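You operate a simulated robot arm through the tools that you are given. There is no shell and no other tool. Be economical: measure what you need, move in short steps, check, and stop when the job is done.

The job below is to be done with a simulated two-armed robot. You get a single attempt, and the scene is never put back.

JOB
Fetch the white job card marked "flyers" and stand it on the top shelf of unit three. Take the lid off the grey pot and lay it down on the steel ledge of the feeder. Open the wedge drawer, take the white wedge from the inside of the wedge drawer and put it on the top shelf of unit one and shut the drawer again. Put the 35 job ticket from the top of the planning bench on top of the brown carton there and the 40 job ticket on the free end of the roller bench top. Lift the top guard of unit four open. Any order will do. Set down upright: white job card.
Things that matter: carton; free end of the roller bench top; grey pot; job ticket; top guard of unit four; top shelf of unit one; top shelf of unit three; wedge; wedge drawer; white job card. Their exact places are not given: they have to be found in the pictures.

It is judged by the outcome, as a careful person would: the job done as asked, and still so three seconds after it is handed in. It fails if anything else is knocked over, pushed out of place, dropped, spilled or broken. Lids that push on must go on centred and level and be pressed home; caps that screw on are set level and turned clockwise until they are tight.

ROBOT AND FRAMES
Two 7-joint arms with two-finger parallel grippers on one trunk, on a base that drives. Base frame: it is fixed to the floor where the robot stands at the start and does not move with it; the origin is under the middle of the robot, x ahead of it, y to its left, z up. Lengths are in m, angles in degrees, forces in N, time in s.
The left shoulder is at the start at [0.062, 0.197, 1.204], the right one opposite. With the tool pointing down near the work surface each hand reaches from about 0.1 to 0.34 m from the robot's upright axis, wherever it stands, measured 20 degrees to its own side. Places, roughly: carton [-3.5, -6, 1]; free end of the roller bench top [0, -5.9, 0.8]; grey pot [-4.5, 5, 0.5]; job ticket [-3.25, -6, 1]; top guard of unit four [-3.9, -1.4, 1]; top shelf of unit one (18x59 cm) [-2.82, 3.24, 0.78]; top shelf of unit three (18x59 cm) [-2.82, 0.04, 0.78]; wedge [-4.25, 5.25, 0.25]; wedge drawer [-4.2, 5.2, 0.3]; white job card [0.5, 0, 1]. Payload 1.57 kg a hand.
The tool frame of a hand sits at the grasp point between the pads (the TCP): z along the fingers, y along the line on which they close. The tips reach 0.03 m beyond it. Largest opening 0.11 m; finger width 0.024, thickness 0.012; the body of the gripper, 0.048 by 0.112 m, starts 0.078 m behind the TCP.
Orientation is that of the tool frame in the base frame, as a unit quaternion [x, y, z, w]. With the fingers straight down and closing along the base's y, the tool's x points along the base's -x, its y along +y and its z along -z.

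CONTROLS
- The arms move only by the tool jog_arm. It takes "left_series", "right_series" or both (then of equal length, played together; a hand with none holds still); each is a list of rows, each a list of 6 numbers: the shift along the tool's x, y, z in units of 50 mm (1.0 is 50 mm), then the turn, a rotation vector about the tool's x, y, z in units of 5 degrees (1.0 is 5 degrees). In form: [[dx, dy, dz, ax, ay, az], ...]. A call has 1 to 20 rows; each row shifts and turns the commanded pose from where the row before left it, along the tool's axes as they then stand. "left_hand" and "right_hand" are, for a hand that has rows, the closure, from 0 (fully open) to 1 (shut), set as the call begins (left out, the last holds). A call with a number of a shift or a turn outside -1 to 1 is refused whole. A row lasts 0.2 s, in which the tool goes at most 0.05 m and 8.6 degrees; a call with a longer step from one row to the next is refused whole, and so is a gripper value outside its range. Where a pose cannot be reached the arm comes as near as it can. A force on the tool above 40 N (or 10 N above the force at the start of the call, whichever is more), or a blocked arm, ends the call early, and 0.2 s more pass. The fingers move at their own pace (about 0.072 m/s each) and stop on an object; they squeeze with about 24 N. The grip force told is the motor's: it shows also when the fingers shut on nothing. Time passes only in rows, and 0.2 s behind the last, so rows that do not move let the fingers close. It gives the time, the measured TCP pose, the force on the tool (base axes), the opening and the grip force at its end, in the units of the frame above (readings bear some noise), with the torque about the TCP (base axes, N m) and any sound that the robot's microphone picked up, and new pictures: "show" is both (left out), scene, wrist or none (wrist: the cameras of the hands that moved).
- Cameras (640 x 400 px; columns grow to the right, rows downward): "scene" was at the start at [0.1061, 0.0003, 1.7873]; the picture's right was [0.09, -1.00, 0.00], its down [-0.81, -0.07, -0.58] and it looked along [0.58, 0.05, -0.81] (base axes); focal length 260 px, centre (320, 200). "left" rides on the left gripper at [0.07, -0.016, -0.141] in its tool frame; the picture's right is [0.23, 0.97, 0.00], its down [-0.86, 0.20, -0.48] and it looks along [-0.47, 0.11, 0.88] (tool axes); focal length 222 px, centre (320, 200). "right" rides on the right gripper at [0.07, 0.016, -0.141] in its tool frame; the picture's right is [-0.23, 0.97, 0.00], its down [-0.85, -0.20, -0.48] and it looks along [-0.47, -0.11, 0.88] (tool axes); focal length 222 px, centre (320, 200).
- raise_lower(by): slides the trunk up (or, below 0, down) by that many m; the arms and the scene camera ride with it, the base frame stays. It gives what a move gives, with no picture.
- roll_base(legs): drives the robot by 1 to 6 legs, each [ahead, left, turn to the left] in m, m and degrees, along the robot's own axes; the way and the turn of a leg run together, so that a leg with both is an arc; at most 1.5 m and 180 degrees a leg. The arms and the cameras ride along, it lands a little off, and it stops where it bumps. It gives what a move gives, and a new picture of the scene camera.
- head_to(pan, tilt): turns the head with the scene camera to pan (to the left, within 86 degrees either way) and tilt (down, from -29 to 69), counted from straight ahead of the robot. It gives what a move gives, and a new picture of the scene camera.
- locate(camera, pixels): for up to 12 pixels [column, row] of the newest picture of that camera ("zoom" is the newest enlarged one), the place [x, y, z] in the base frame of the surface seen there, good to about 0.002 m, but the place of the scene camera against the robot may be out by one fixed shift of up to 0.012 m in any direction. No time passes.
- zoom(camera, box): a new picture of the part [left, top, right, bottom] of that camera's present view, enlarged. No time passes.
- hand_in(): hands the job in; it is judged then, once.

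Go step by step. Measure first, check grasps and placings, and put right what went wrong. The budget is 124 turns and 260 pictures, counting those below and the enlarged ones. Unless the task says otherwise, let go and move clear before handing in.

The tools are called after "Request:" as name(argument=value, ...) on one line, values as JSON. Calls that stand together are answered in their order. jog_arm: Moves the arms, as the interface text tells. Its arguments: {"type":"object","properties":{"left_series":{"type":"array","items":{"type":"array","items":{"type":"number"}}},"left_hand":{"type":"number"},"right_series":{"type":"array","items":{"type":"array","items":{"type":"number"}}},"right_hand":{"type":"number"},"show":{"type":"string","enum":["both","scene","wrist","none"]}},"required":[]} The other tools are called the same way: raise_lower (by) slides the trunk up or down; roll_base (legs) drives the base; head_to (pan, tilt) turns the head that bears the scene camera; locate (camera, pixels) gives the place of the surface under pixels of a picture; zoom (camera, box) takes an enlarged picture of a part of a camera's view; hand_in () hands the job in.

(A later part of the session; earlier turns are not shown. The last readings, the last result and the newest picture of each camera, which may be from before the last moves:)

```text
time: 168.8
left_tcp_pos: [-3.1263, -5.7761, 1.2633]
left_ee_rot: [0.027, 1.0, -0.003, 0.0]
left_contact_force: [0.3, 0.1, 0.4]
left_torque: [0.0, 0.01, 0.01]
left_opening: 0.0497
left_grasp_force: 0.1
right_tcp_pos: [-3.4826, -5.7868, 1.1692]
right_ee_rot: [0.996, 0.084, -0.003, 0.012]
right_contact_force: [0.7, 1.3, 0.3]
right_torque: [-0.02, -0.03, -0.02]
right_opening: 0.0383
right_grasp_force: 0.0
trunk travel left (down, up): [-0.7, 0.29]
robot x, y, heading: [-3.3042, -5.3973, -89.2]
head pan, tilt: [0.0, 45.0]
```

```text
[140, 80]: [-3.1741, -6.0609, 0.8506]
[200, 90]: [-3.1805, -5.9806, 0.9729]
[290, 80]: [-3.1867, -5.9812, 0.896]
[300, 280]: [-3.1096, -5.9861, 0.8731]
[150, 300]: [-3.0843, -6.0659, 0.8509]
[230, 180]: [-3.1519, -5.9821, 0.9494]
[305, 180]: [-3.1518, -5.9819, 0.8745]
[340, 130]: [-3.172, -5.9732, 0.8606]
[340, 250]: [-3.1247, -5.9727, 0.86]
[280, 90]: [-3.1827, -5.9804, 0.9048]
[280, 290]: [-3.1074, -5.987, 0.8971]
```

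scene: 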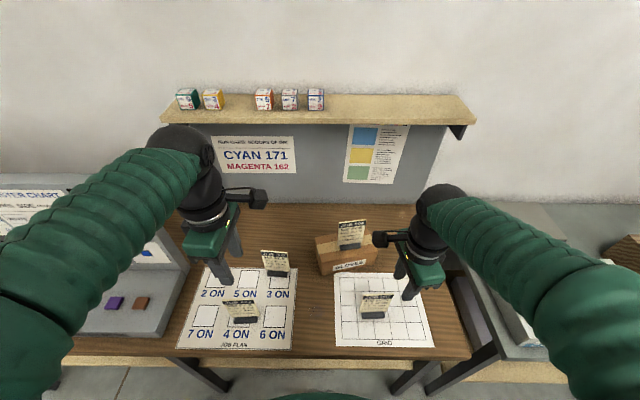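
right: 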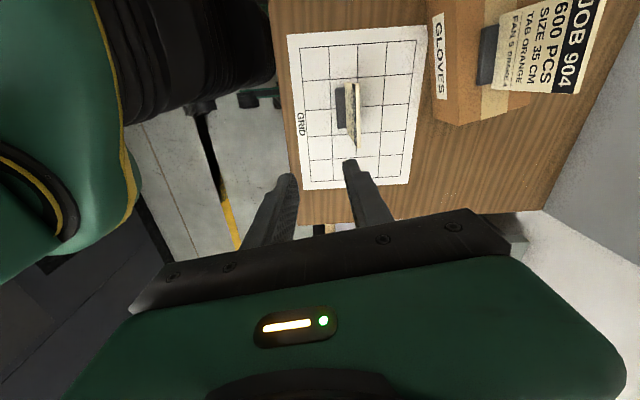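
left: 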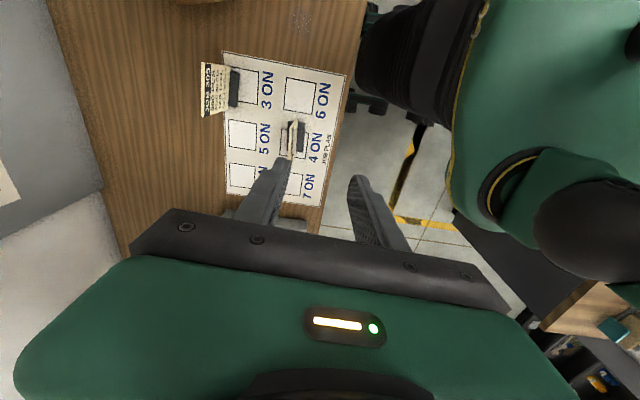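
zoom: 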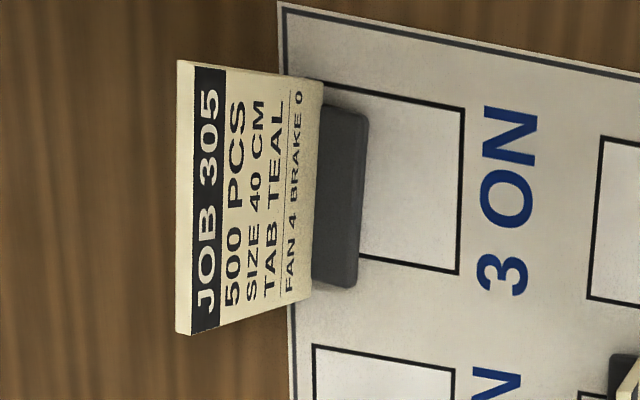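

The JOB 305 card is centred at x -3.147, y -5.986. I'll move over it and descend.

Request:
jog_arm(left_series=[[0.19, -0.84, 0, 0, 0, 0.3], [0, -0.84, 0, 0, 0, 0], [0, -0.84, 0, 0, 0, 0], [0, -0.84, 0, 0, 0, 0], [0, -0.84, 0, 0, 0, 0], [0, 0, 0.9, 0, 0, 0], [0, 0, 0.9, 0, 0, 0], [0, 0, 0.9, 0, 0, 0], [0, 0, 0.9, 0, 0, 0], [0, 0, 0.9, 0, 0, 0], [0, 0, 0.7, 0, 0, 0], [0, 0, 0, 0, 0, 0]], show="wrist")

Request:
zoom(camera="left", box=[230, 80, 430, 240])

```text
time: 171.4
left_tcp_pos: [-3.1538, -5.9866, 1.0042]
left_ee_rot: [0.042, 0.999, -0.004, -0.001]
left_contact_force: [-0.4, -0.1, -0.2]
left_torque: [-0.02, 0.02, 0.0]
left_opening: 0.0493
left_grasp_force: 0.0
right_tcp_pos: [-3.4817, -5.7862, 1.1692]
right_ee_rot: [0.996, 0.084, -0.003, 0.014]
right_contact_force: [-0.2, -0.4, 0.1]
right_torque: [-0.01, -0.03, 0.01]
right_opening: 0.0385
right_grasp_force: 0.1
trunk travel left (down, up): [-0.7, 0.29]
robot x, y, heading: [-3.305, -5.3986, -89.3]
head pan, tilt: [0.0, 45.0]
```

left: 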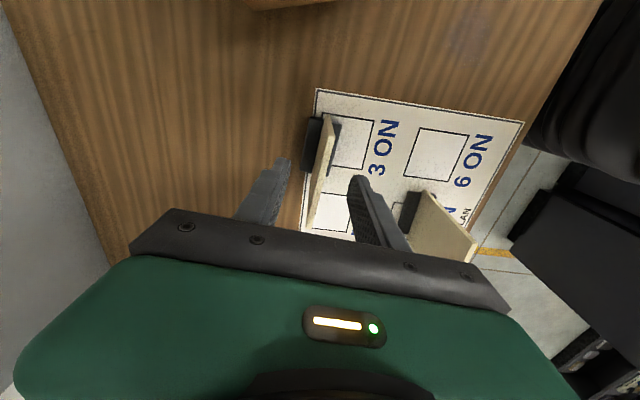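

```text
2.50 times, centred on (330, 160) of left
```

zoom: 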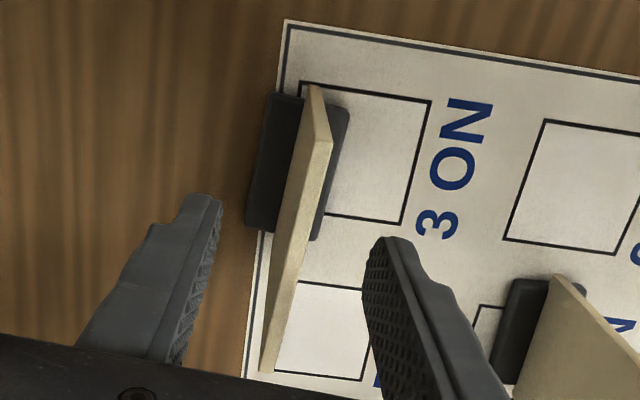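

Request:
jog_arm(left_series=[[-0.12, 0, 0.55, 0, 0, 0], [0, 0, 0.55, 0, 0, 0], [0, 0, 0, 0, 0, 0]], show="none")

Request:
jog_arm(left_series=[[0, 0, 0, 0, 0, 0], [0, 0, 0, 0, 0, 0], [0, 0, 0, 0, 0, 0], [0, 0, 0, 0, 0, 0]], left_hand=1, show="none")

Request:
jog_arm(left_series=[[0, 0, -0.5, 0, 0, 0], [0, 0, -0.8, 0, 0, 0], [0, 0, -0.9, 0, 0, 0], [0, 0, -0.9, 0, 0, 0], [0, 0, -0.9, 0, 0, 0], [0, 0, -0.9, 0, 0, 0], [0, 0.9, 0, 0, 0, 0], [0, 0.9, 0, 0, 0, 0], [0, 0.9, 0, 0, 0, 0], [0, 0.9, 0, 0, 0, 0], [0, 0.9, 0, 0, 0, 0], [0, 0, 0, 0, 0, 0]], show="both")

```text
time: 172.2
left_tcp_pos: [-3.1468, -5.9872, 0.9527]
left_ee_rot: [0.042, 0.999, -0.003, 0.001]
left_contact_force: [0.6, -0.1, 1.1]
left_torque: [0.01, -0.06, -0.01]
left_opening: 0.0494
left_grasp_force: 0.0
right_tcp_pos: [-3.4823, -5.7857, 1.1685]
right_ee_rot: [0.996, 0.084, -0.003, 0.014]
right_contact_force: [-0.5, 0.3, 0.3]
right_torque: [-0.02, -0.01, -0.01]
right_opening: 0.0387
right_grasp_force: 0.1
trunk travel left (down, up): [-0.7, 0.29]
robot x, y, heading: [-3.3029, -5.3968, -89.3]
head pan, tilt: [0.0, 45.0]
```

```text
time: 173.2
left_tcp_pos: [-3.1477, -5.9887, 0.9518]
left_ee_rot: [0.042, 0.999, -0.002, 0.0]
left_contact_force: [-0.2, -0.5, 0.9]
left_torque: [-0.01, -0.01, 0.02]
left_opening: 0.0056
left_grasp_force: 24.9
right_tcp_pos: [-3.4819, -5.7881, 1.168]
right_ee_rot: [0.996, 0.083, -0.002, 0.012]
right_contact_force: [0.3, 0.3, 0.0]
right_torque: [-0.01, 0.0, 0.01]
right_opening: 0.0383
right_grasp_force: 0.2
trunk travel left (down, up): [-0.7, 0.29]
robot x, y, heading: [-3.3017, -5.4023, -89.5]
head pan, tilt: [0.0, 45.0]
```

```text
time: 175.8
left_tcp_pos: [-3.1285, -5.762, 1.1945]
left_ee_rot: [0.041, 0.999, -0.002, 0.0]
left_contact_force: [-0.5, 0.1, -0.8]
left_torque: [0.0, 0.02, 0.03]
left_opening: 0.0055
left_grasp_force: 23.9
right_tcp_pos: [-3.4816, -5.7884, 1.1674]
right_ee_rot: [0.996, 0.084, -0.003, 0.011]
right_contact_force: [0.0, -0.6, -0.1]
right_torque: [0.05, -0.02, 0.0]
right_opening: 0.0387
right_grasp_force: 0.1
trunk travel left (down, up): [-0.7, 0.29]
robot x, y, heading: [-3.3011, -5.3972, -89.2]
head pan, tilt: [0.0, 45.0]
```

scene: 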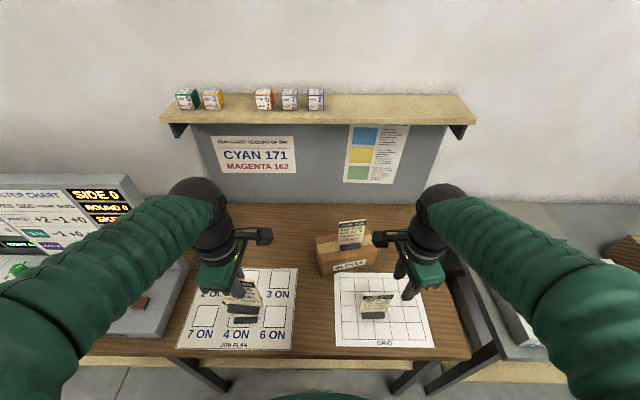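
left: 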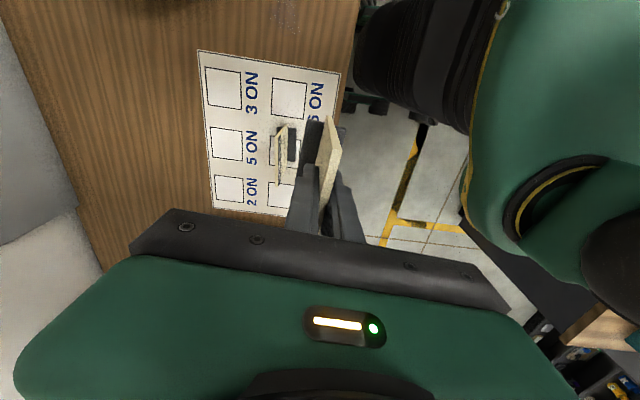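

The 40 ticket is lifted (bottom ≈0.103 below TCP). I'll raise the trunk, back off a little, and strafe left toward the roller bench.

Request:
raise_lower(by=0.25)

Request:
roll_base(legs=[[-0.14, 0, 0], [0, 1.3, 0], [0, 1.2, 0]])

Request:
head_to(pan=30, tilt=40)

```text
time: 178.4
left_tcp_pos: [-3.1281, -5.7607, 1.4448]
left_ee_rot: [0.042, 0.999, -0.003, 0.0]
left_contact_force: [0.1, -0.3, -1.6]
left_torque: [0.01, -0.01, 0.05]
left_opening: 0.0055
left_grasp_force: 24.6
right_tcp_pos: [-3.4828, -5.787, 1.4179]
right_ee_rot: [0.996, 0.085, -0.003, 0.012]
right_contact_force: [0.2, -0.5, 0.0]
right_torque: [0.03, -0.01, 0.01]
right_opening: 0.0386
right_grasp_force: 0.1
trunk travel left (down, up): [-0.95, 0.04]
robot x, y, heading: [-3.3029, -5.4037, -89.5]
head pan, tilt: [0.0, 45.0]
```

```text
time: 191.5
left_tcp_pos: [-0.6317, -5.5781, 1.446]
left_ee_rot: [0.038, 0.999, -0.003, 0.001]
left_contact_force: [-0.9, -0.1, -1.4]
left_torque: [-0.01, -0.02, -0.02]
left_opening: 0.0057
left_grasp_force: 24.0
right_tcp_pos: [-0.986, -5.6067, 1.4184]
right_ee_rot: [0.996, 0.088, -0.001, 0.012]
right_contact_force: [-0.8, 0.3, -0.3]
right_torque: [-0.01, -0.02, 0.0]
right_opening: 0.0387
right_grasp_force: 0.1
trunk travel left (down, up): [-0.95, 0.04]
robot x, y, heading: [-0.8041, -5.2145, -88.8]
head pan, tilt: [0.0, 45.0]
```

scene: 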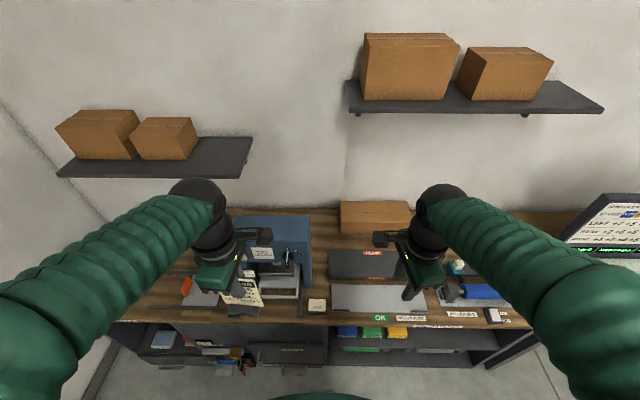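

```text
time: 192.5
left_tcp_pos: [-0.6294, -5.5775, 1.4452]
left_ee_rot: [0.039, 0.999, -0.002, -0.001]
left_contact_force: [0.0, -0.1, -1.3]
left_torque: [0.0, 0.01, 0.02]
left_opening: 0.0054
left_grasp_force: 24.4
right_tcp_pos: [-0.9846, -5.6062, 1.4171]
right_ee_rot: [0.996, 0.087, -0.002, 0.013]
right_contact_force: [-0.8, 0.2, -0.7]
right_torque: [0.0, 0.02, 0.03]
right_opening: 0.0384
right_grasp_force: 0.0
trunk travel left (down, up): [-0.95, 0.04]
robot x, y, heading: [-0.8089, -5.2161, -88.7]
head pan, tilt: [30.0, 40.0]
```

scene: 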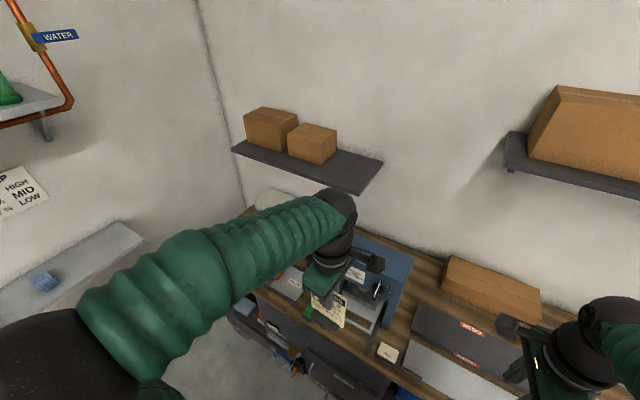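

Request:
roll_base(legs=[[-0.05, 0.7, 0]])

Request:
head_to(pan=0, tilt=48)

Request:
zoom(camera="scene", box=[140, 190, 480, 400])

```text
time: 196.3
left_tcp_pos: [0.0576, -5.5155, 1.4454]
left_ee_rot: [0.041, 0.999, -0.003, 0.001]
left_contact_force: [0.2, 0.2, 0.5]
left_torque: [0.02, 0.05, -0.01]
left_opening: 0.0058
left_grasp_force: 24.3
right_tcp_pos: [-0.2962, -5.5439, 1.4184]
right_ee_rot: [0.996, 0.086, -0.002, 0.012]
right_contact_force: [-0.2, 0.6, 0.7]
right_torque: [-0.03, -0.02, 0.0]
right_opening: 0.0386
right_grasp_force: 0.1
trunk travel left (down, up): [-0.95, 0.04]
robot x, y, heading: [-0.1142, -5.1553, -89.0]
head pan, tilt: [30.0, 40.0]
```

scene: 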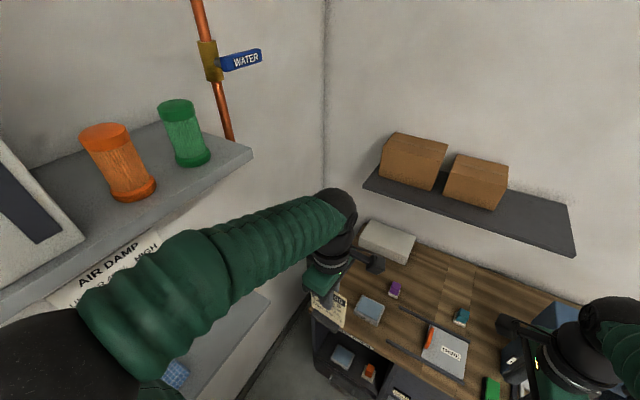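

```text
time: 197.2
left_tcp_pos: [0.0599, -5.515, 1.446]
left_ee_rot: [0.04, 0.999, -0.003, 0.0]
left_contact_force: [-0.6, -0.4, -0.4]
left_torque: [-0.01, -0.03, -0.01]
left_opening: 0.0053
left_grasp_force: 23.9
right_tcp_pos: [-0.2943, -5.5434, 1.4195]
right_ee_rot: [0.996, 0.085, -0.003, 0.013]
right_contact_force: [-1.2, -0.1, -0.6]
right_torque: [0.0, -0.04, 0.0]
right_opening: 0.0384
right_grasp_force: 0.0
trunk travel left (down, up): [-0.95, 0.04]
robot x, y, heading: [-0.1101, -5.1552, -89.2]
head pan, tilt: [0.0, 48.0]
```

scene: 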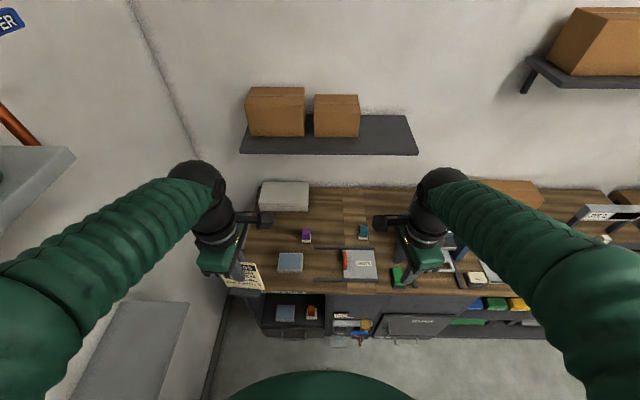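

```text
1.88 times, centred on (310, 295) of scene
```

zoom: 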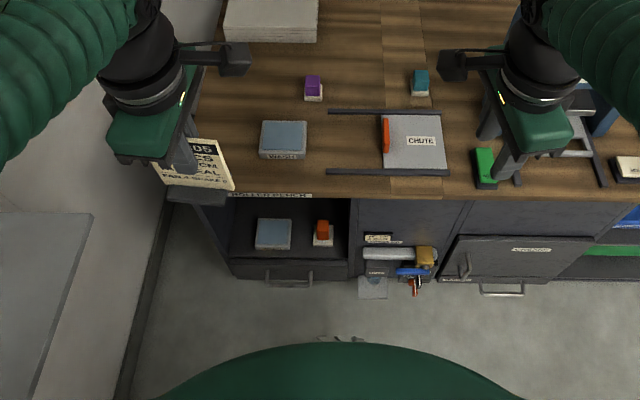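

Request:
locate(camera="zoom", pixels=[[235, 110], [230, 175], [270, 90], [350, 70], [355, 140], [315, 170], [310, 95], [420, 85], [285, 150], [265, 35], [330, 115], [240, 60]])

```text
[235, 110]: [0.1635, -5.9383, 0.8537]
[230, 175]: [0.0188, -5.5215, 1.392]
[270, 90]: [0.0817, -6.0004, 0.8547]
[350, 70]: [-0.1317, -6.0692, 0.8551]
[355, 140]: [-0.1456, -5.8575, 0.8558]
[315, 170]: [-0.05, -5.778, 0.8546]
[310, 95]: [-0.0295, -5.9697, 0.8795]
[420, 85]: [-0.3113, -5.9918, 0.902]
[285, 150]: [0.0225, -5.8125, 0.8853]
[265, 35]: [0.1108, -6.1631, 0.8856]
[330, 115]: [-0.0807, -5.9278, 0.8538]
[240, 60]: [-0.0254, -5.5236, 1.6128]
```

Request:
locate(camera="scene", pixels=[[185, 305], [130, 305], [100, 390], [150, 380], [65, 155], [20, 180], [60, 200], [10, 280], [150, 230], [200, 380], [285, 190], [400, 150]])

Request:
zoom(camera="left", box=[0, 0, 640, 400])

```text
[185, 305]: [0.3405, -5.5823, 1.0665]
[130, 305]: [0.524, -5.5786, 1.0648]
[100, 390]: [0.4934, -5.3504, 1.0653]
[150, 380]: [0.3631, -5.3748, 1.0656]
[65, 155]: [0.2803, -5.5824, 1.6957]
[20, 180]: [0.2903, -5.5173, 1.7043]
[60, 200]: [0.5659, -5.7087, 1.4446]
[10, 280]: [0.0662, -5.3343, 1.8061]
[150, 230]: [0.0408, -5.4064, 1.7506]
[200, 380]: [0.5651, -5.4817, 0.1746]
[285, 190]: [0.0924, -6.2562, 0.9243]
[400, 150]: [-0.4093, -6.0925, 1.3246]
```

```text
1.00 times, centred on (320, 200) of left (not enlarged: the box is as wide or as high as the picture)
```

zoom: 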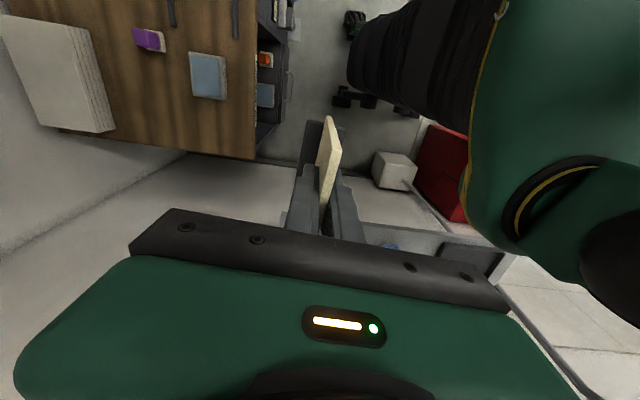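

The spot near x≈0.1, y≈-5.955 at the bench's left end is clear, between the wipes pad, purple block, and white stack. Side shelves begin at x≥0.28, so I'll stay right of them. I'll drive ahead and lower the trunk.

Request:
roll_base(legs=[[0.2, -0.03, -0.5]])

Request:
raise_lower(by=-0.25)

Request:
jog_arm(left_series=[[-0.3, -0.8, 0, 0, 0, 0], [-0.3, -0.8, 0, 0, 0, 0], [-0.3, -0.8, 0, 0, 0, 0], [0, -0.8, 0, 0, 0, 0], [0, -0.8, 0, 0, 0, 0], [0, 0, 0, 0, 0, 0]], show="both")

```text
time: 198.8
left_tcp_pos: [0.0331, -5.7123, 1.447]
left_ee_rot: [0.045, 0.999, -0.005, -0.002]
left_contact_force: [0.3, -0.5, -0.6]
left_torque: [0.0, 0.01, -0.01]
left_opening: 0.0053
left_grasp_force: 23.7
right_tcp_pos: [-0.3207, -5.7367, 1.4203]
right_ee_rot: [0.997, 0.081, -0.005, 0.016]
right_contact_force: [1.7, 0.1, 0.3]
right_torque: [-0.02, 0.03, -0.02]
right_opening: 0.0384
right_grasp_force: 0.1
trunk travel left (down, up): [-0.95, 0.04]
robot x, y, heading: [-0.1388, -5.3526, -89.8]
head pan, tilt: [0.0, 48.0]
```

scene: 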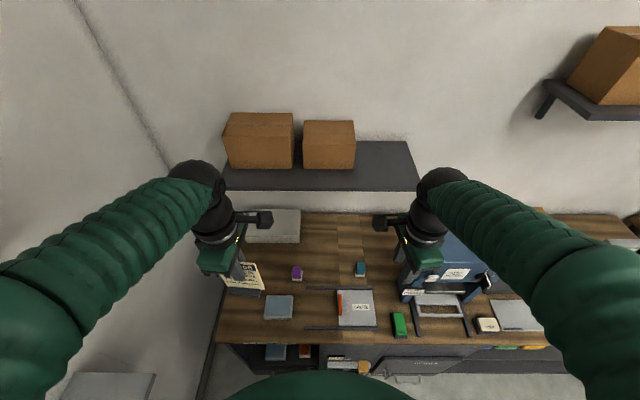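

```text
time: 201.4
left_tcp_pos: [0.0302, -5.7175, 1.196]
left_ee_rot: [0.045, 0.999, -0.004, 0.0]
left_contact_force: [-0.8, 0.0, -1.6]
left_torque: [0.01, 0.0, 0.0]
left_opening: 0.0054
left_grasp_force: 24.1
right_tcp_pos: [-0.3249, -5.7406, 1.1689]
right_ee_rot: [0.997, 0.08, -0.002, 0.012]
right_contact_force: [0.4, -0.7, 0.5]
right_torque: [0.0, -0.01, 0.0]
right_opening: 0.0385
right_grasp_force: 0.1
trunk travel left (down, up): [-0.7, 0.29]
robot x, y, heading: [-0.1383, -5.3578, -89.5]
head pan, tilt: [0.0, 48.0]
```

```text
time: 202.8
left_tcp_pos: [0.0562, -5.918, 1.198]
left_ee_rot: [0.045, 0.999, -0.004, -0.001]
left_contact_force: [0.3, 0.7, -0.7]
left_torque: [-0.02, 0.01, -0.01]
left_opening: 0.0058
left_grasp_force: 23.7
right_tcp_pos: [-0.3243, -5.7402, 1.1695]
right_ee_rot: [0.997, 0.081, -0.003, 0.013]
right_contact_force: [-1.2, -0.3, -0.1]
right_torque: [-0.01, 0.01, 0.02]
right_opening: 0.0382
right_grasp_force: 0.0
trunk travel left (down, up): [-0.7, 0.29]
robot x, y, heading: [-0.1425, -5.3544, -89.8]
head pan, tilt: [0.0, 48.0]
```

scene: 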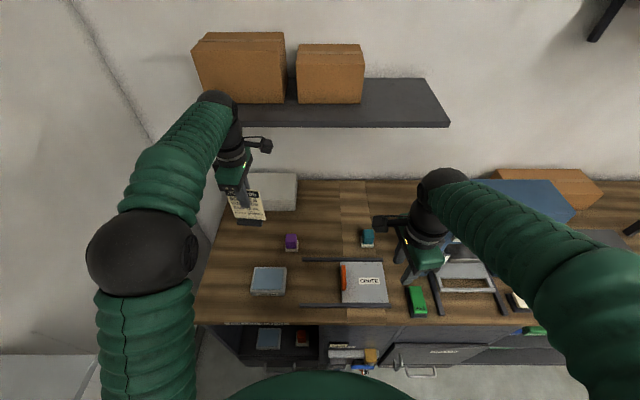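
left: 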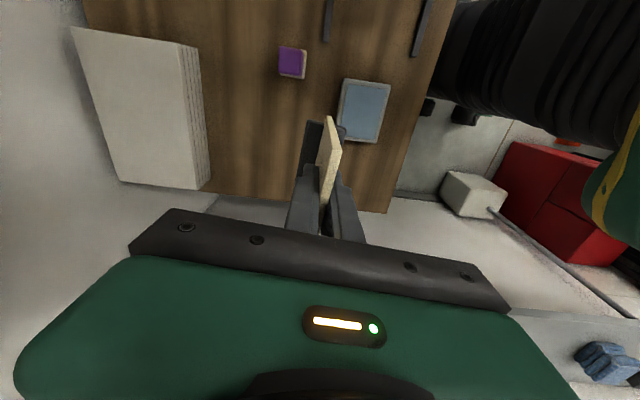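

Request:
locate(camera="left", pixels=[[250, 190], [270, 195], [205, 120], [210, 185], [340, 130], [350, 85], [303, 65], [250, 120], [290, 110], [390, 200], [280, 150]])

```text
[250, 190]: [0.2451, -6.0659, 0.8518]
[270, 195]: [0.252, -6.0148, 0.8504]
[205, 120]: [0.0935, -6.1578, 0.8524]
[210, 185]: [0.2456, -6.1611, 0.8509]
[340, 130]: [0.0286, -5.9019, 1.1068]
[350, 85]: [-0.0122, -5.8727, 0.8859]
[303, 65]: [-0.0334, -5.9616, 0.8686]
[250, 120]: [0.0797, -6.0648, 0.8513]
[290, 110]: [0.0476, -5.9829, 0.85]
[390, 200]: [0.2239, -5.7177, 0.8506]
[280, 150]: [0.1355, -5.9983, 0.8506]
```

Free area: x -0.01 to 0.25, y -6.13 to -5.88, z 0.8506. I'll place at (0.10, -5.985).

Request:
jog_arm(left_series=[[-0.5, -0.62, 0, 0, 0, 0], [-0.5, -0.62, 0, 0, 0, 0], [0, 0, 0.9, 0, 0, 0], [0, 0, 0.9, 0, 0, 0], [0, 0, 0.9, 0, 0, 0], [0, 0, 0.9, 0, 0, 0], [0, 0, 0.8, 0, 0, 0], [0, 0, 0, 0, 0, 0]], show="wrist")

Request:
locate(camera="left", pixels=[[305, 140], [310, 130], [320, 125], [300, 160], [260, 130], [350, 130]])

```text
time: 204.6
left_tcp_pos: [0.099, -5.9881, 0.9779]
left_ee_rot: [0.045, 0.999, -0.004, 0.0]
left_contact_force: [-0.2, -0.1, -0.9]
left_torque: [-0.01, -0.01, 0.0]
left_opening: 0.0056
left_grasp_force: 24.2
right_tcp_pos: [-0.3247, -5.7412, 1.1686]
right_ee_rot: [0.997, 0.081, -0.002, 0.013]
right_contact_force: [-0.5, -0.3, 0.0]
right_torque: [-0.03, 0.0, 0.02]
right_opening: 0.0387
right_grasp_force: 0.0
trunk travel left (down, up): [-0.7, 0.29]
robot x, y, heading: [-0.1401, -5.3575, -89.6]
head pan, tilt: [0.0, 48.0]
```

left: 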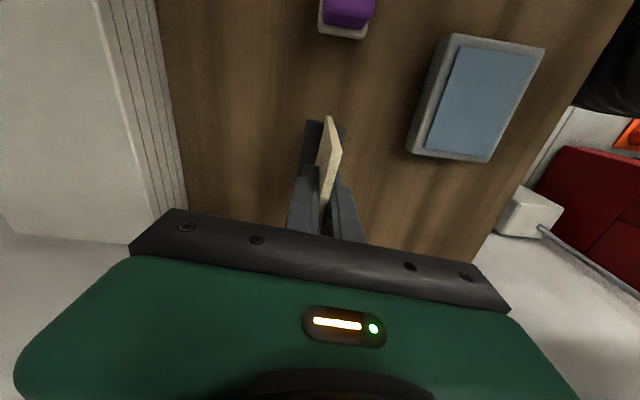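

```text
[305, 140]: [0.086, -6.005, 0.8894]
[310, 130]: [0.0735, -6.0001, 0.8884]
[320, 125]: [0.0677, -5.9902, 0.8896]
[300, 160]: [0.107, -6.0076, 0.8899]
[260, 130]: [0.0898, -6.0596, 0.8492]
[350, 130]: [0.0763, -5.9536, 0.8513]
```

Request:
jog_arm(left_series=[[0, 0, 0.25, 0, 0, 0], [0, 0, 0.2, 0, 0, 0], [0, 0, 0.06, 0, 0, 0], [0, 0, 0, 0, 0, 0]], show="none")

```text
time: 205.6
left_tcp_pos: [0.1003, -5.9895, 0.9523]
left_ee_rot: [0.045, 0.999, -0.002, 0.0]
left_contact_force: [-0.2, 0.4, -1.0]
left_torque: [0.02, 0.0, 0.01]
left_opening: 0.0055
left_grasp_force: 24.1
right_tcp_pos: [-0.3236, -5.7427, 1.1701]
right_ee_rot: [0.997, 0.081, -0.002, 0.013]
right_contact_force: [0.8, 0.4, -0.2]
right_torque: [0.04, 0.01, -0.02]
right_opening: 0.0385
right_grasp_force: 0.1
trunk travel left (down, up): [-0.7, 0.29]
robot x, y, heading: [-0.1416, -5.356, -89.6]
head pan, tilt: [0.0, 48.0]
```

No contact yet; I'll go down a few more millimetres.

Request:
jog_arm(left_series=[[0, 0, 0.05, 0, 0, 0], [0, 0, 0, 0, 0, 0]], show="none")

Request:
jog_arm(left_series=[[0, 0, 0.04, 0, 0, 0], [0, 0, 0, 0, 0, 0]], show="wrist")

```text
time: 206.2
left_tcp_pos: [0.0993, -5.9888, 0.9502]
left_ee_rot: [0.046, 0.999, -0.003, 0.0]
left_contact_force: [0.1, -0.2, 3.8]
left_torque: [0.1, -0.13, -0.01]
left_opening: 0.0056
left_grasp_force: 23.7
right_tcp_pos: [-0.3255, -5.7415, 1.1686]
right_ee_rot: [0.997, 0.08, -0.002, 0.013]
right_contact_force: [1.1, -1.2, -0.3]
right_torque: [0.01, 0.0, 0.0]
right_opening: 0.0384
right_grasp_force: 0.1
trunk travel left (down, up): [-0.7, 0.29]
robot x, y, heading: [-0.1446, -5.3554, -89.3]
head pan, tilt: [0.0, 48.0]
```

```text
time: 206.8
left_tcp_pos: [0.0998, -5.9895, 0.9501]
left_ee_rot: [0.045, 0.999, -0.006, 0.0]
left_contact_force: [0.6, -1.3, 14.3]
left_torque: [0.16, -0.03, -0.01]
left_opening: 0.0056
left_grasp_force: 24.0
right_tcp_pos: [-0.3254, -5.7395, 1.1697]
right_ee_rot: [0.997, 0.082, -0.001, 0.014]
right_contact_force: [0.6, 0.0, 0.3]
right_torque: [0.0, 0.01, 0.04]
right_opening: 0.0385
right_grasp_force: 0.2
trunk travel left (down, up): [-0.7, 0.29]
robot x, y, heading: [-0.1434, -5.3568, -89.8]
head pan, tilt: [0.0, 48.0]
```

left: 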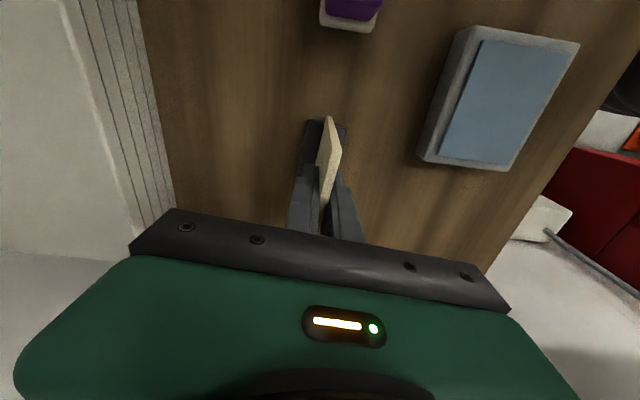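

Seated (14 N). I'll release, lift straight up, and withdraw.

Request:
jog_arm(left_series=[[0, 0, -0.03, 0, 0, 0], [0, 0, 0, 0, 0, 0], [0, 0, 0, 0, 0, 0]], left_hand=0.65, show="none")

Request:
jog_arm(left_series=[[0, 0, -0.5, 0, 0, 0], [0, 0, -0.9, 0, 0, 0], [0, 0, -0.9, 0, 0, 0], [0, 0, -0.9, 0, 0, 0], [0, 0, -0.9, 0, 0, 0], [0.3, 0.9, 0, 0, 0, 0], [0.3, 0.9, 0, 0, 0, 0], [0.3, 0.9, 0, 0, 0, 0], [0, 0.9, 0, 0, 0, 0], [0, 0.9, 0, 0, 0, 0], [0, 0, 0, 0, 0, 0]], show="scene")

```text
time: 207.6
left_tcp_pos: [0.1002, -5.9889, 0.9476]
left_ee_rot: [0.045, 0.999, -0.002, 0.0]
left_contact_force: [-0.5, -1.0, 0.3]
left_torque: [0.01, -0.01, 0.0]
left_opening: 0.0387
left_grasp_force: 0.0
right_tcp_pos: [-0.325, -5.7421, 1.1676]
right_ee_rot: [0.997, 0.081, -0.002, 0.013]
right_contact_force: [0.4, 0.9, -0.4]
right_torque: [0.0, -0.01, -0.04]
right_opening: 0.0388
right_grasp_force: 0.1
trunk travel left (down, up): [-0.7, 0.29]
robot x, y, heading: [-0.1402, -5.3579, -89.7]
head pan, tilt: [0.0, 48.0]
```

```text
time: 210.0
left_tcp_pos: [0.0769, -5.7601, 1.1502]
left_ee_rot: [0.045, 0.999, -0.003, -0.001]
left_contact_force: [-0.6, -0.5, 1.0]
left_torque: [0.03, 0.0, -0.03]
left_opening: 0.0386
left_grasp_force: 0.1
right_tcp_pos: [-0.3242, -5.7419, 1.1685]
right_ee_rot: [0.997, 0.081, -0.003, 0.011]
right_contact_force: [-0.8, 0.0, 0.3]
right_torque: [0.01, -0.02, 0.0]
right_opening: 0.0387
right_grasp_force: 0.0
trunk travel left (down, up): [-0.7, 0.29]
robot x, y, heading: [-0.1413, -5.3537, -89.8]
head pan, tilt: [0.0, 48.0]
```

scene: 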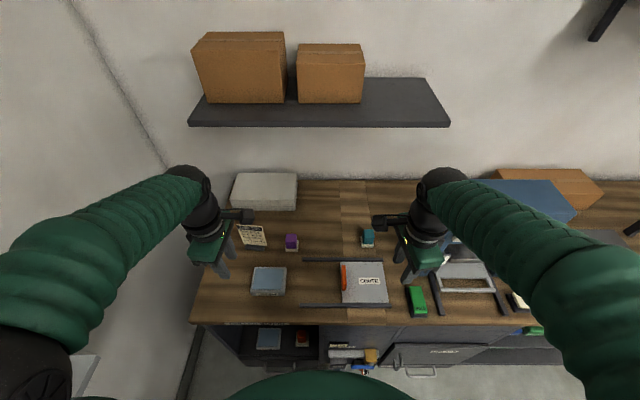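

The 40 ticket stands at (253,236). Next comes the far side: the pot, drawer, and unit one. I'll raise the trunk, back out, turn around, and go back through the corridor.

Request:
raise_lower(by=0.27)

Request:
roll_base(legs=[[-1.5, 0, 0], [0, 0, 180], [0, 1.1, 0], [0.05, 0.95, 0]])

Request:
head_to(pan=0, tilt=25)

```text
time: 212.8
left_tcp_pos: [0.0765, -5.7601, 1.4224]
left_ee_rot: [0.046, 0.999, -0.004, 0.0]
left_contact_force: [-0.8, -0.1, -0.2]
left_torque: [0.01, 0.0, -0.01]
left_opening: 0.0387
left_grasp_force: 0.0
right_tcp_pos: [-0.325, -5.7424, 1.439]
right_ee_rot: [0.997, 0.082, -0.003, 0.013]
right_contact_force: [-0.3, 1.0, -0.9]
right_torque: [0.0, 0.04, -0.01]
right_opening: 0.0384
right_grasp_force: 0.0
trunk travel left (down, up): [-0.97, 0.02]
robot x, y, heading: [-0.1401, -5.3554, -89.8]
head pan, tilt: [0.0, 48.0]
```

```text
time: 216.4
left_tcp_pos: [0.0852, -5.1995, 1.4108]
left_ee_rot: [0.044, 0.999, 0.006, -0.004]
left_contact_force: [0.7, -0.7, -0.9]
left_torque: [0.03, 0.01, 0.0]
left_opening: 0.0384
left_grasp_force: 0.1
right_tcp_pos: [-0.3168, -5.1821, 1.4323]
right_ee_rot: [0.997, 0.08, -0.006, 0.002]
right_contact_force: [0.7, -0.4, -0.7]
right_torque: [0.09, 0.03, 0.0]
right_opening: 0.0385
right_grasp_force: 0.2
trunk travel left (down, up): [-0.97, 0.02]
robot x, y, heading: [-0.1445, -4.7679, -89.8]
head pan, tilt: [0.0, 48.0]
stopped in leg 1: the robot was blocked; the commanded pose is now the measured one
```

scene: 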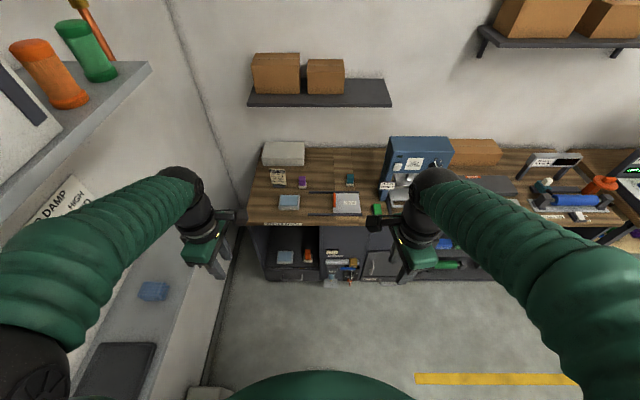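

```text
time: 217.3
left_tcp_pos: [0.0821, -5.1776, 1.4193]
left_ee_rot: [0.044, 0.999, -0.002, -0.002]
left_contact_force: [0.2, 0.7, 0.2]
left_torque: [-0.03, -0.01, 0.0]
left_opening: 0.0383
left_grasp_force: 0.0
right_tcp_pos: [-0.3204, -5.1615, 1.4382]
right_ee_rot: [0.997, 0.082, -0.006, 0.01]
right_contact_force: [0.5, -0.6, -0.4]
right_torque: [0.01, 0.03, 0.04]
right_opening: 0.0386
right_grasp_force: 0.1
trunk travel left (down, up): [-0.97, 0.02]
robot x, y, heading: [-0.1472, -4.773, -89.6]
head pan, tilt: [0.0, 25.0]
```

scene: 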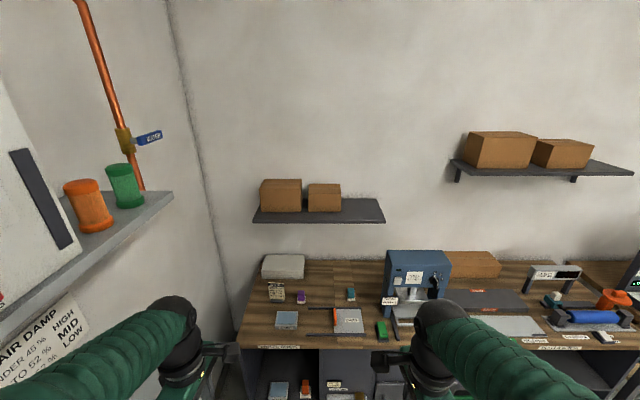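

I bumped into something behind me at y≈-4.45. I'll look over both sides before moving.

Request:
head_to(pan=86, tilt=55)

Request:
head_to(pan=-86, tilt=50)

```text
time: 218.9
left_tcp_pos: [0.0736, -5.1734, 1.4218]
left_ee_rot: [0.045, 0.999, -0.003, 0.001]
left_contact_force: [0.4, 1.1, 0.6]
left_torque: [-0.02, -0.01, -0.05]
left_opening: 0.0386
left_grasp_force: 0.0
right_tcp_pos: [-0.3289, -5.1559, 1.4393]
right_ee_rot: [0.997, 0.08, -0.004, 0.013]
right_contact_force: [0.3, 0.8, 0.4]
right_torque: [-0.03, -0.02, 0.0]
right_opening: 0.0384
right_grasp_force: 0.0
trunk travel left (down, up): [-0.97, 0.02]
robot x, y, heading: [-0.1447, -4.7686, -89.5]
head pan, tilt: [85.9, 55.0]
```

scene: 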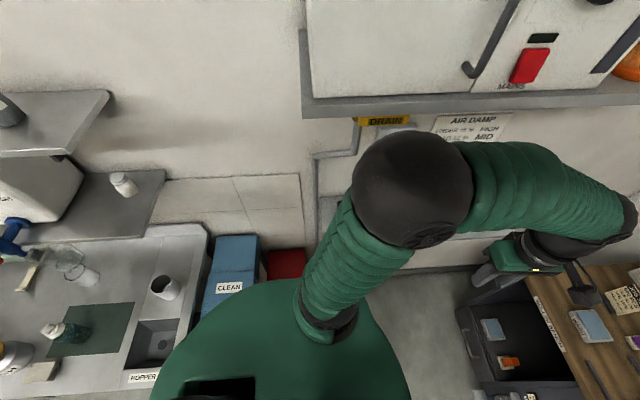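

```text
time: 221.5
left_tcp_pos: [0.0777, -5.1773, 1.42]
left_ee_rot: [0.045, 0.999, -0.003, -0.002]
left_contact_force: [-0.1, -0.1, -0.5]
left_torque: [0.01, 0.01, 0.0]
left_opening: 0.0385
left_grasp_force: 0.1
right_tcp_pos: [-0.3233, -5.1585, 1.4392]
right_ee_rot: [0.997, 0.081, -0.004, 0.012]
right_contact_force: [0.6, -0.8, 0.4]
right_torque: [0.01, 0.0, 0.02]
right_opening: 0.0387
right_grasp_force: 0.1
trunk travel left (down, up): [-0.97, 0.02]
robot x, y, heading: [-0.1433, -4.7697, -89.6]
head pan, tilt: [-85.9, 50.0]
```

scene: 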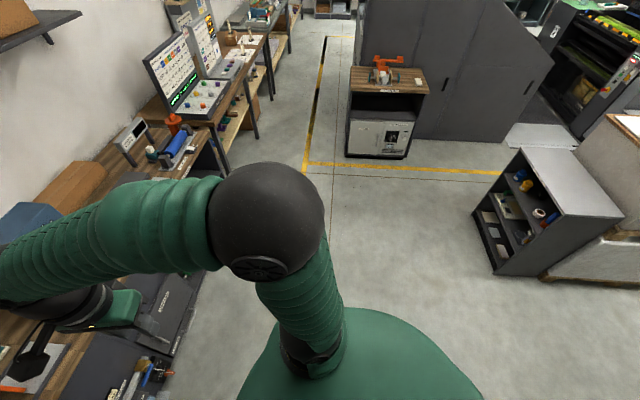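

Request:
locate(camera="scene", pixels=[[495, 270], [470, 210], [525, 150], [620, 215], [350, 155], [410, 155], [400, 260], [330, 165]])

Request:
roll_base(legs=[[0.04, 0, 0], [0, -0.9, 0]])

Request:
head_to(pan=86, tilt=40)

```text
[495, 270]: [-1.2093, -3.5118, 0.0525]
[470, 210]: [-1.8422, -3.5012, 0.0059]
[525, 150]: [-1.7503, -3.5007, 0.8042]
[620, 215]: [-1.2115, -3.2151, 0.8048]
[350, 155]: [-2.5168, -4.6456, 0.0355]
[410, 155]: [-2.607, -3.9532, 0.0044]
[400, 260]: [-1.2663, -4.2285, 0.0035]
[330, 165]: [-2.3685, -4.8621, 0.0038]
```

```text
time: 226.7
left_tcp_pos: [-0.8346, -5.2215, 1.419]
left_ee_rot: [0.049, 0.999, -0.002, -0.002]
left_contact_force: [0.0, 0.9, 0.1]
left_torque: [0.0, 0.03, 0.0]
left_opening: 0.0382
left_grasp_force: 0.1
right_tcp_pos: [-1.2359, -5.2004, 1.438]
right_ee_rot: [0.997, 0.077, -0.006, 0.011]
right_contact_force: [1.1, 0.5, 0.8]
right_torque: [0.01, 0.02, -0.03]
right_opening: 0.0385
right_grasp_force: 0.0
trunk travel left (down, up): [-0.97, 0.02]
robot x, y, heading: [-1.0584, -4.8135, -90.1]
head pan, tilt: [-85.9, 50.0]
```

scene: 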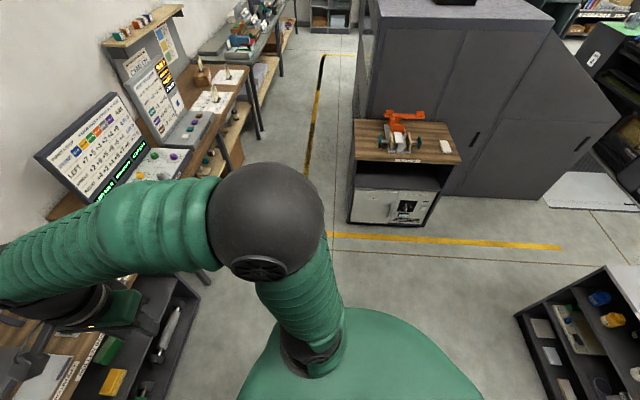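

```text
time: 229.3
left_tcp_pos: [-0.8358, -5.2193, 1.4192]
left_ee_rot: [0.049, 0.999, -0.002, -0.002]
left_contact_force: [-0.1, 0.4, -0.5]
left_torque: [-0.01, -0.01, 0.01]
left_opening: 0.0386
left_grasp_force: 0.1
right_tcp_pos: [-1.2376, -5.1994, 1.439]
right_ee_rot: [0.997, 0.077, -0.005, 0.011]
right_contact_force: [0.5, 0.1, -0.4]
right_torque: [0.01, -0.01, 0.0]
right_opening: 0.0387
right_grasp_force: 0.0
trunk travel left (down, up): [-0.97, 0.02]
robot x, y, heading: [-1.0569, -4.8144, -90.1]
head pan, tilt: [85.9, 40.0]
```

scene: 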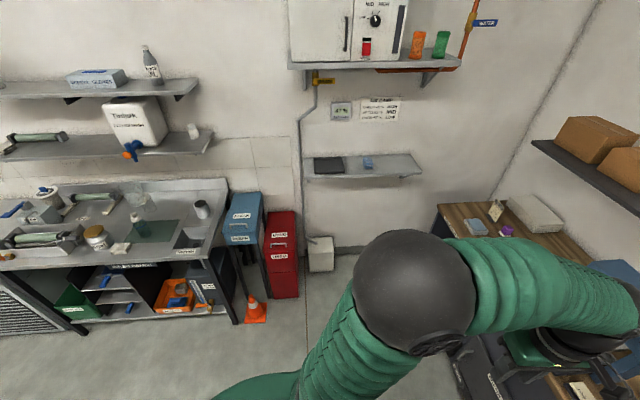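

The orange cone still stands at (255,310). I'll check its location against the earlier pictures.

Request:
locate(camera="scene", pixels=[[255, 320], [255, 300], [237, 318], [266, 320], [235, 320], [275, 290], [240, 300]])

Request:
zoom(camera="scene", box=[200, 230, 320, 340])

```text
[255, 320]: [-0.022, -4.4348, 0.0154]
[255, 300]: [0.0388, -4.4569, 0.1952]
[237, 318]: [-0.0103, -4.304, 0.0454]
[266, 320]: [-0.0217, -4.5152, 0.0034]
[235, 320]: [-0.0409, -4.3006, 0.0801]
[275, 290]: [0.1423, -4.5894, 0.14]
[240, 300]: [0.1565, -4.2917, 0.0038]
```

```text
3.64 times, centred on (260, 285) of scene
```

zoom: 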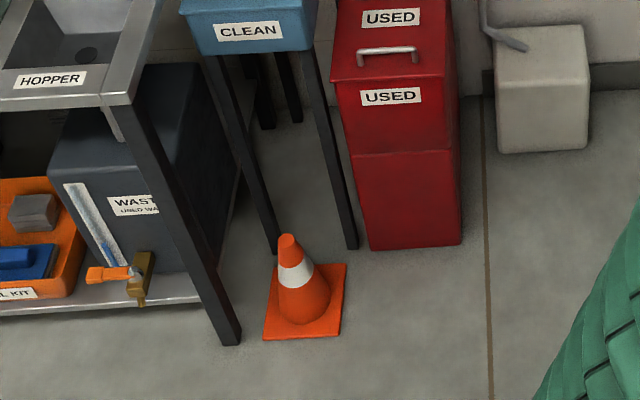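

The cone's position relative to the bench leg matches the earlier pictures, so it is undisturbed. I'll turn around here and take the x≈-2.15 corridor back.

Request:
roll_base(legs=[[0, 0, 180], [0, 1.08, 0]])

Request:
head_to(pan=0, tilt=40)

Request:
locate(camera="scene", pixels=[[200, 150], [250, 150], [300, 150], [350, 150], [400, 150], [250, 200], [300, 200], [350, 200], [400, 200], [450, 200], [320, 120], [360, 120]])

```text
time: 242.2
left_tcp_pos: [-2.3453, -4.3498, 1.4205]
left_ee_rot: [0.998, -0.069, 0.001, -0.003]
left_contact_force: [-0.4, 0.1, 0.4]
left_torque: [-0.03, -0.01, 0.02]
left_opening: 0.0384
left_grasp_force: 0.0
right_tcp_pos: [-1.9459, -4.3859, 1.4377]
right_ee_rot: [-0.057, 0.998, 0.012, 0.004]
right_contact_force: [-0.4, -1.2, -0.2]
right_torque: [-0.02, 0.0, 0.0]
right_opening: 0.0386
right_grasp_force: 0.1
trunk travel left (down, up): [-0.97, 0.02]
robot x, y, heading: [-2.1442, -4.7665, 87.6]
head pan, tilt: [85.9, 40.0]
```

scene: 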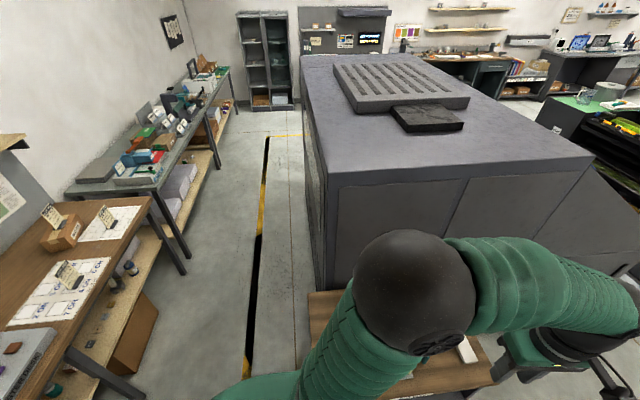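

```text
time: 243.8
left_tcp_pos: [-2.3484, -4.3496, 1.4198]
left_ee_rot: [0.998, -0.069, 0.002, -0.002]
left_contact_force: [0.1, 0.2, 0.1]
left_torque: [-0.02, -0.01, -0.05]
left_opening: 0.0385
left_grasp_force: 0.0
right_tcp_pos: [-1.9481, -4.3863, 1.4385]
right_ee_rot: [-0.057, 0.998, 0.012, 0.006]
right_contact_force: [0.0, 1.7, -0.8]
right_torque: [0.0, 0.02, -0.01]
right_opening: 0.0387
right_grasp_force: 0.1
trunk travel left (down, up): [-0.97, 0.02]
robot x, y, heading: [-2.1429, -4.766, 87.8]
head pan, tilt: [0.0, 40.0]
```

scene: 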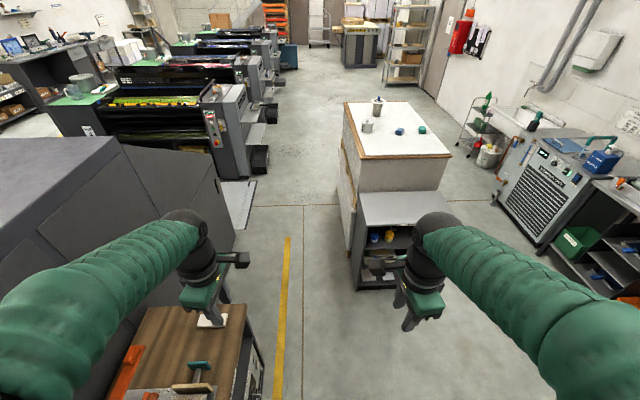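

```text
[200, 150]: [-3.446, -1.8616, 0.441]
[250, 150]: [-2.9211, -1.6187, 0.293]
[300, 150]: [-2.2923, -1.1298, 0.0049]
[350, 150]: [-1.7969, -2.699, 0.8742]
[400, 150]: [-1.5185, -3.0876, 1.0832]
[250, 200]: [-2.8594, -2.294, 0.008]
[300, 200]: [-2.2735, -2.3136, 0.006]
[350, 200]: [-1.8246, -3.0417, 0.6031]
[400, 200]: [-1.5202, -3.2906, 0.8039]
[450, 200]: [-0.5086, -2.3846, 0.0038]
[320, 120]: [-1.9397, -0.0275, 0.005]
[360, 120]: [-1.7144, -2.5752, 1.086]
```

Request:
roll_base(legs=[[1.4, 0, 2.3], [1.4, 0, 0], [1.4, -0.2, 0], [1.4, 0, 0], [1.2, 0, 0]])

Request:
head_to(pan=20, tilt=22)

```text
time: 276.0
left_tcp_pos: [-2.0264, 2.3904, 1.4201]
left_ee_rot: [0.998, -0.063, 0.002, -0.003]
left_contact_force: [0.4, 0.1, 0.3]
left_torque: [-0.02, 0.02, 0.03]
left_opening: 0.0387
left_grasp_force: 0.0
right_tcp_pos: [-1.6245, 2.3586, 1.4394]
right_ee_rot: [-0.063, 0.998, 0.011, 0.005]
right_contact_force: [0.1, 0.1, 0.3]
right_torque: [-0.01, 0.01, 0.01]
right_opening: 0.0388
right_grasp_force: 0.1
trunk travel left (down, up): [-0.97, 0.02]
robot x, y, heading: [-1.8179, 1.9772, 88.2]
head pan, tilt: [0.0, 40.0]
```

scene: 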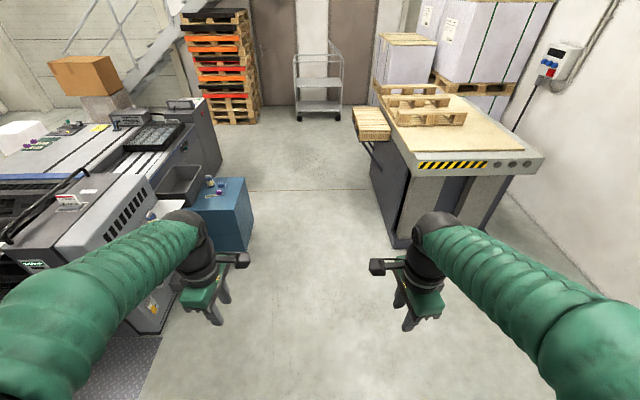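

```text
time: 276.8
left_tcp_pos: [-2.0259, 2.3907, 1.4208]
left_ee_rot: [0.998, -0.063, 0.002, -0.003]
left_contact_force: [-0.3, 0.1, 0.0]
left_torque: [0.0, 0.01, 0.02]
left_opening: 0.0387
left_grasp_force: 0.0
right_tcp_pos: [-1.6267, 2.3589, 1.4384]
right_ee_rot: [-0.063, 0.998, 0.013, 0.005]
right_contact_force: [0.8, 0.0, 0.4]
right_torque: [0.06, 0.02, 0.02]
right_opening: 0.0386
right_grasp_force: 0.0
trunk travel left (down, up): [-0.97, 0.02]
robot x, y, heading: [-1.8175, 1.9848, 88.3]
head pan, tilt: [20.0, 22.0]
```

scene: 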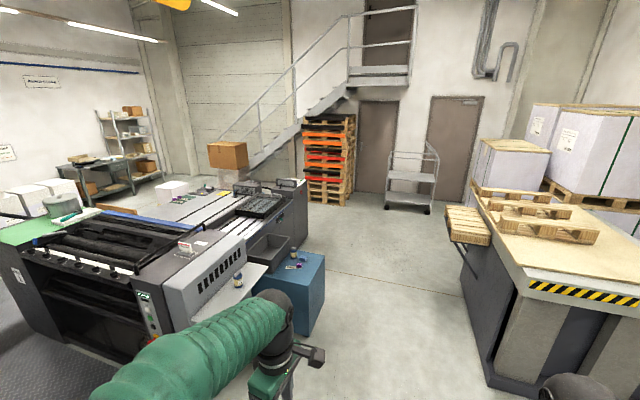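

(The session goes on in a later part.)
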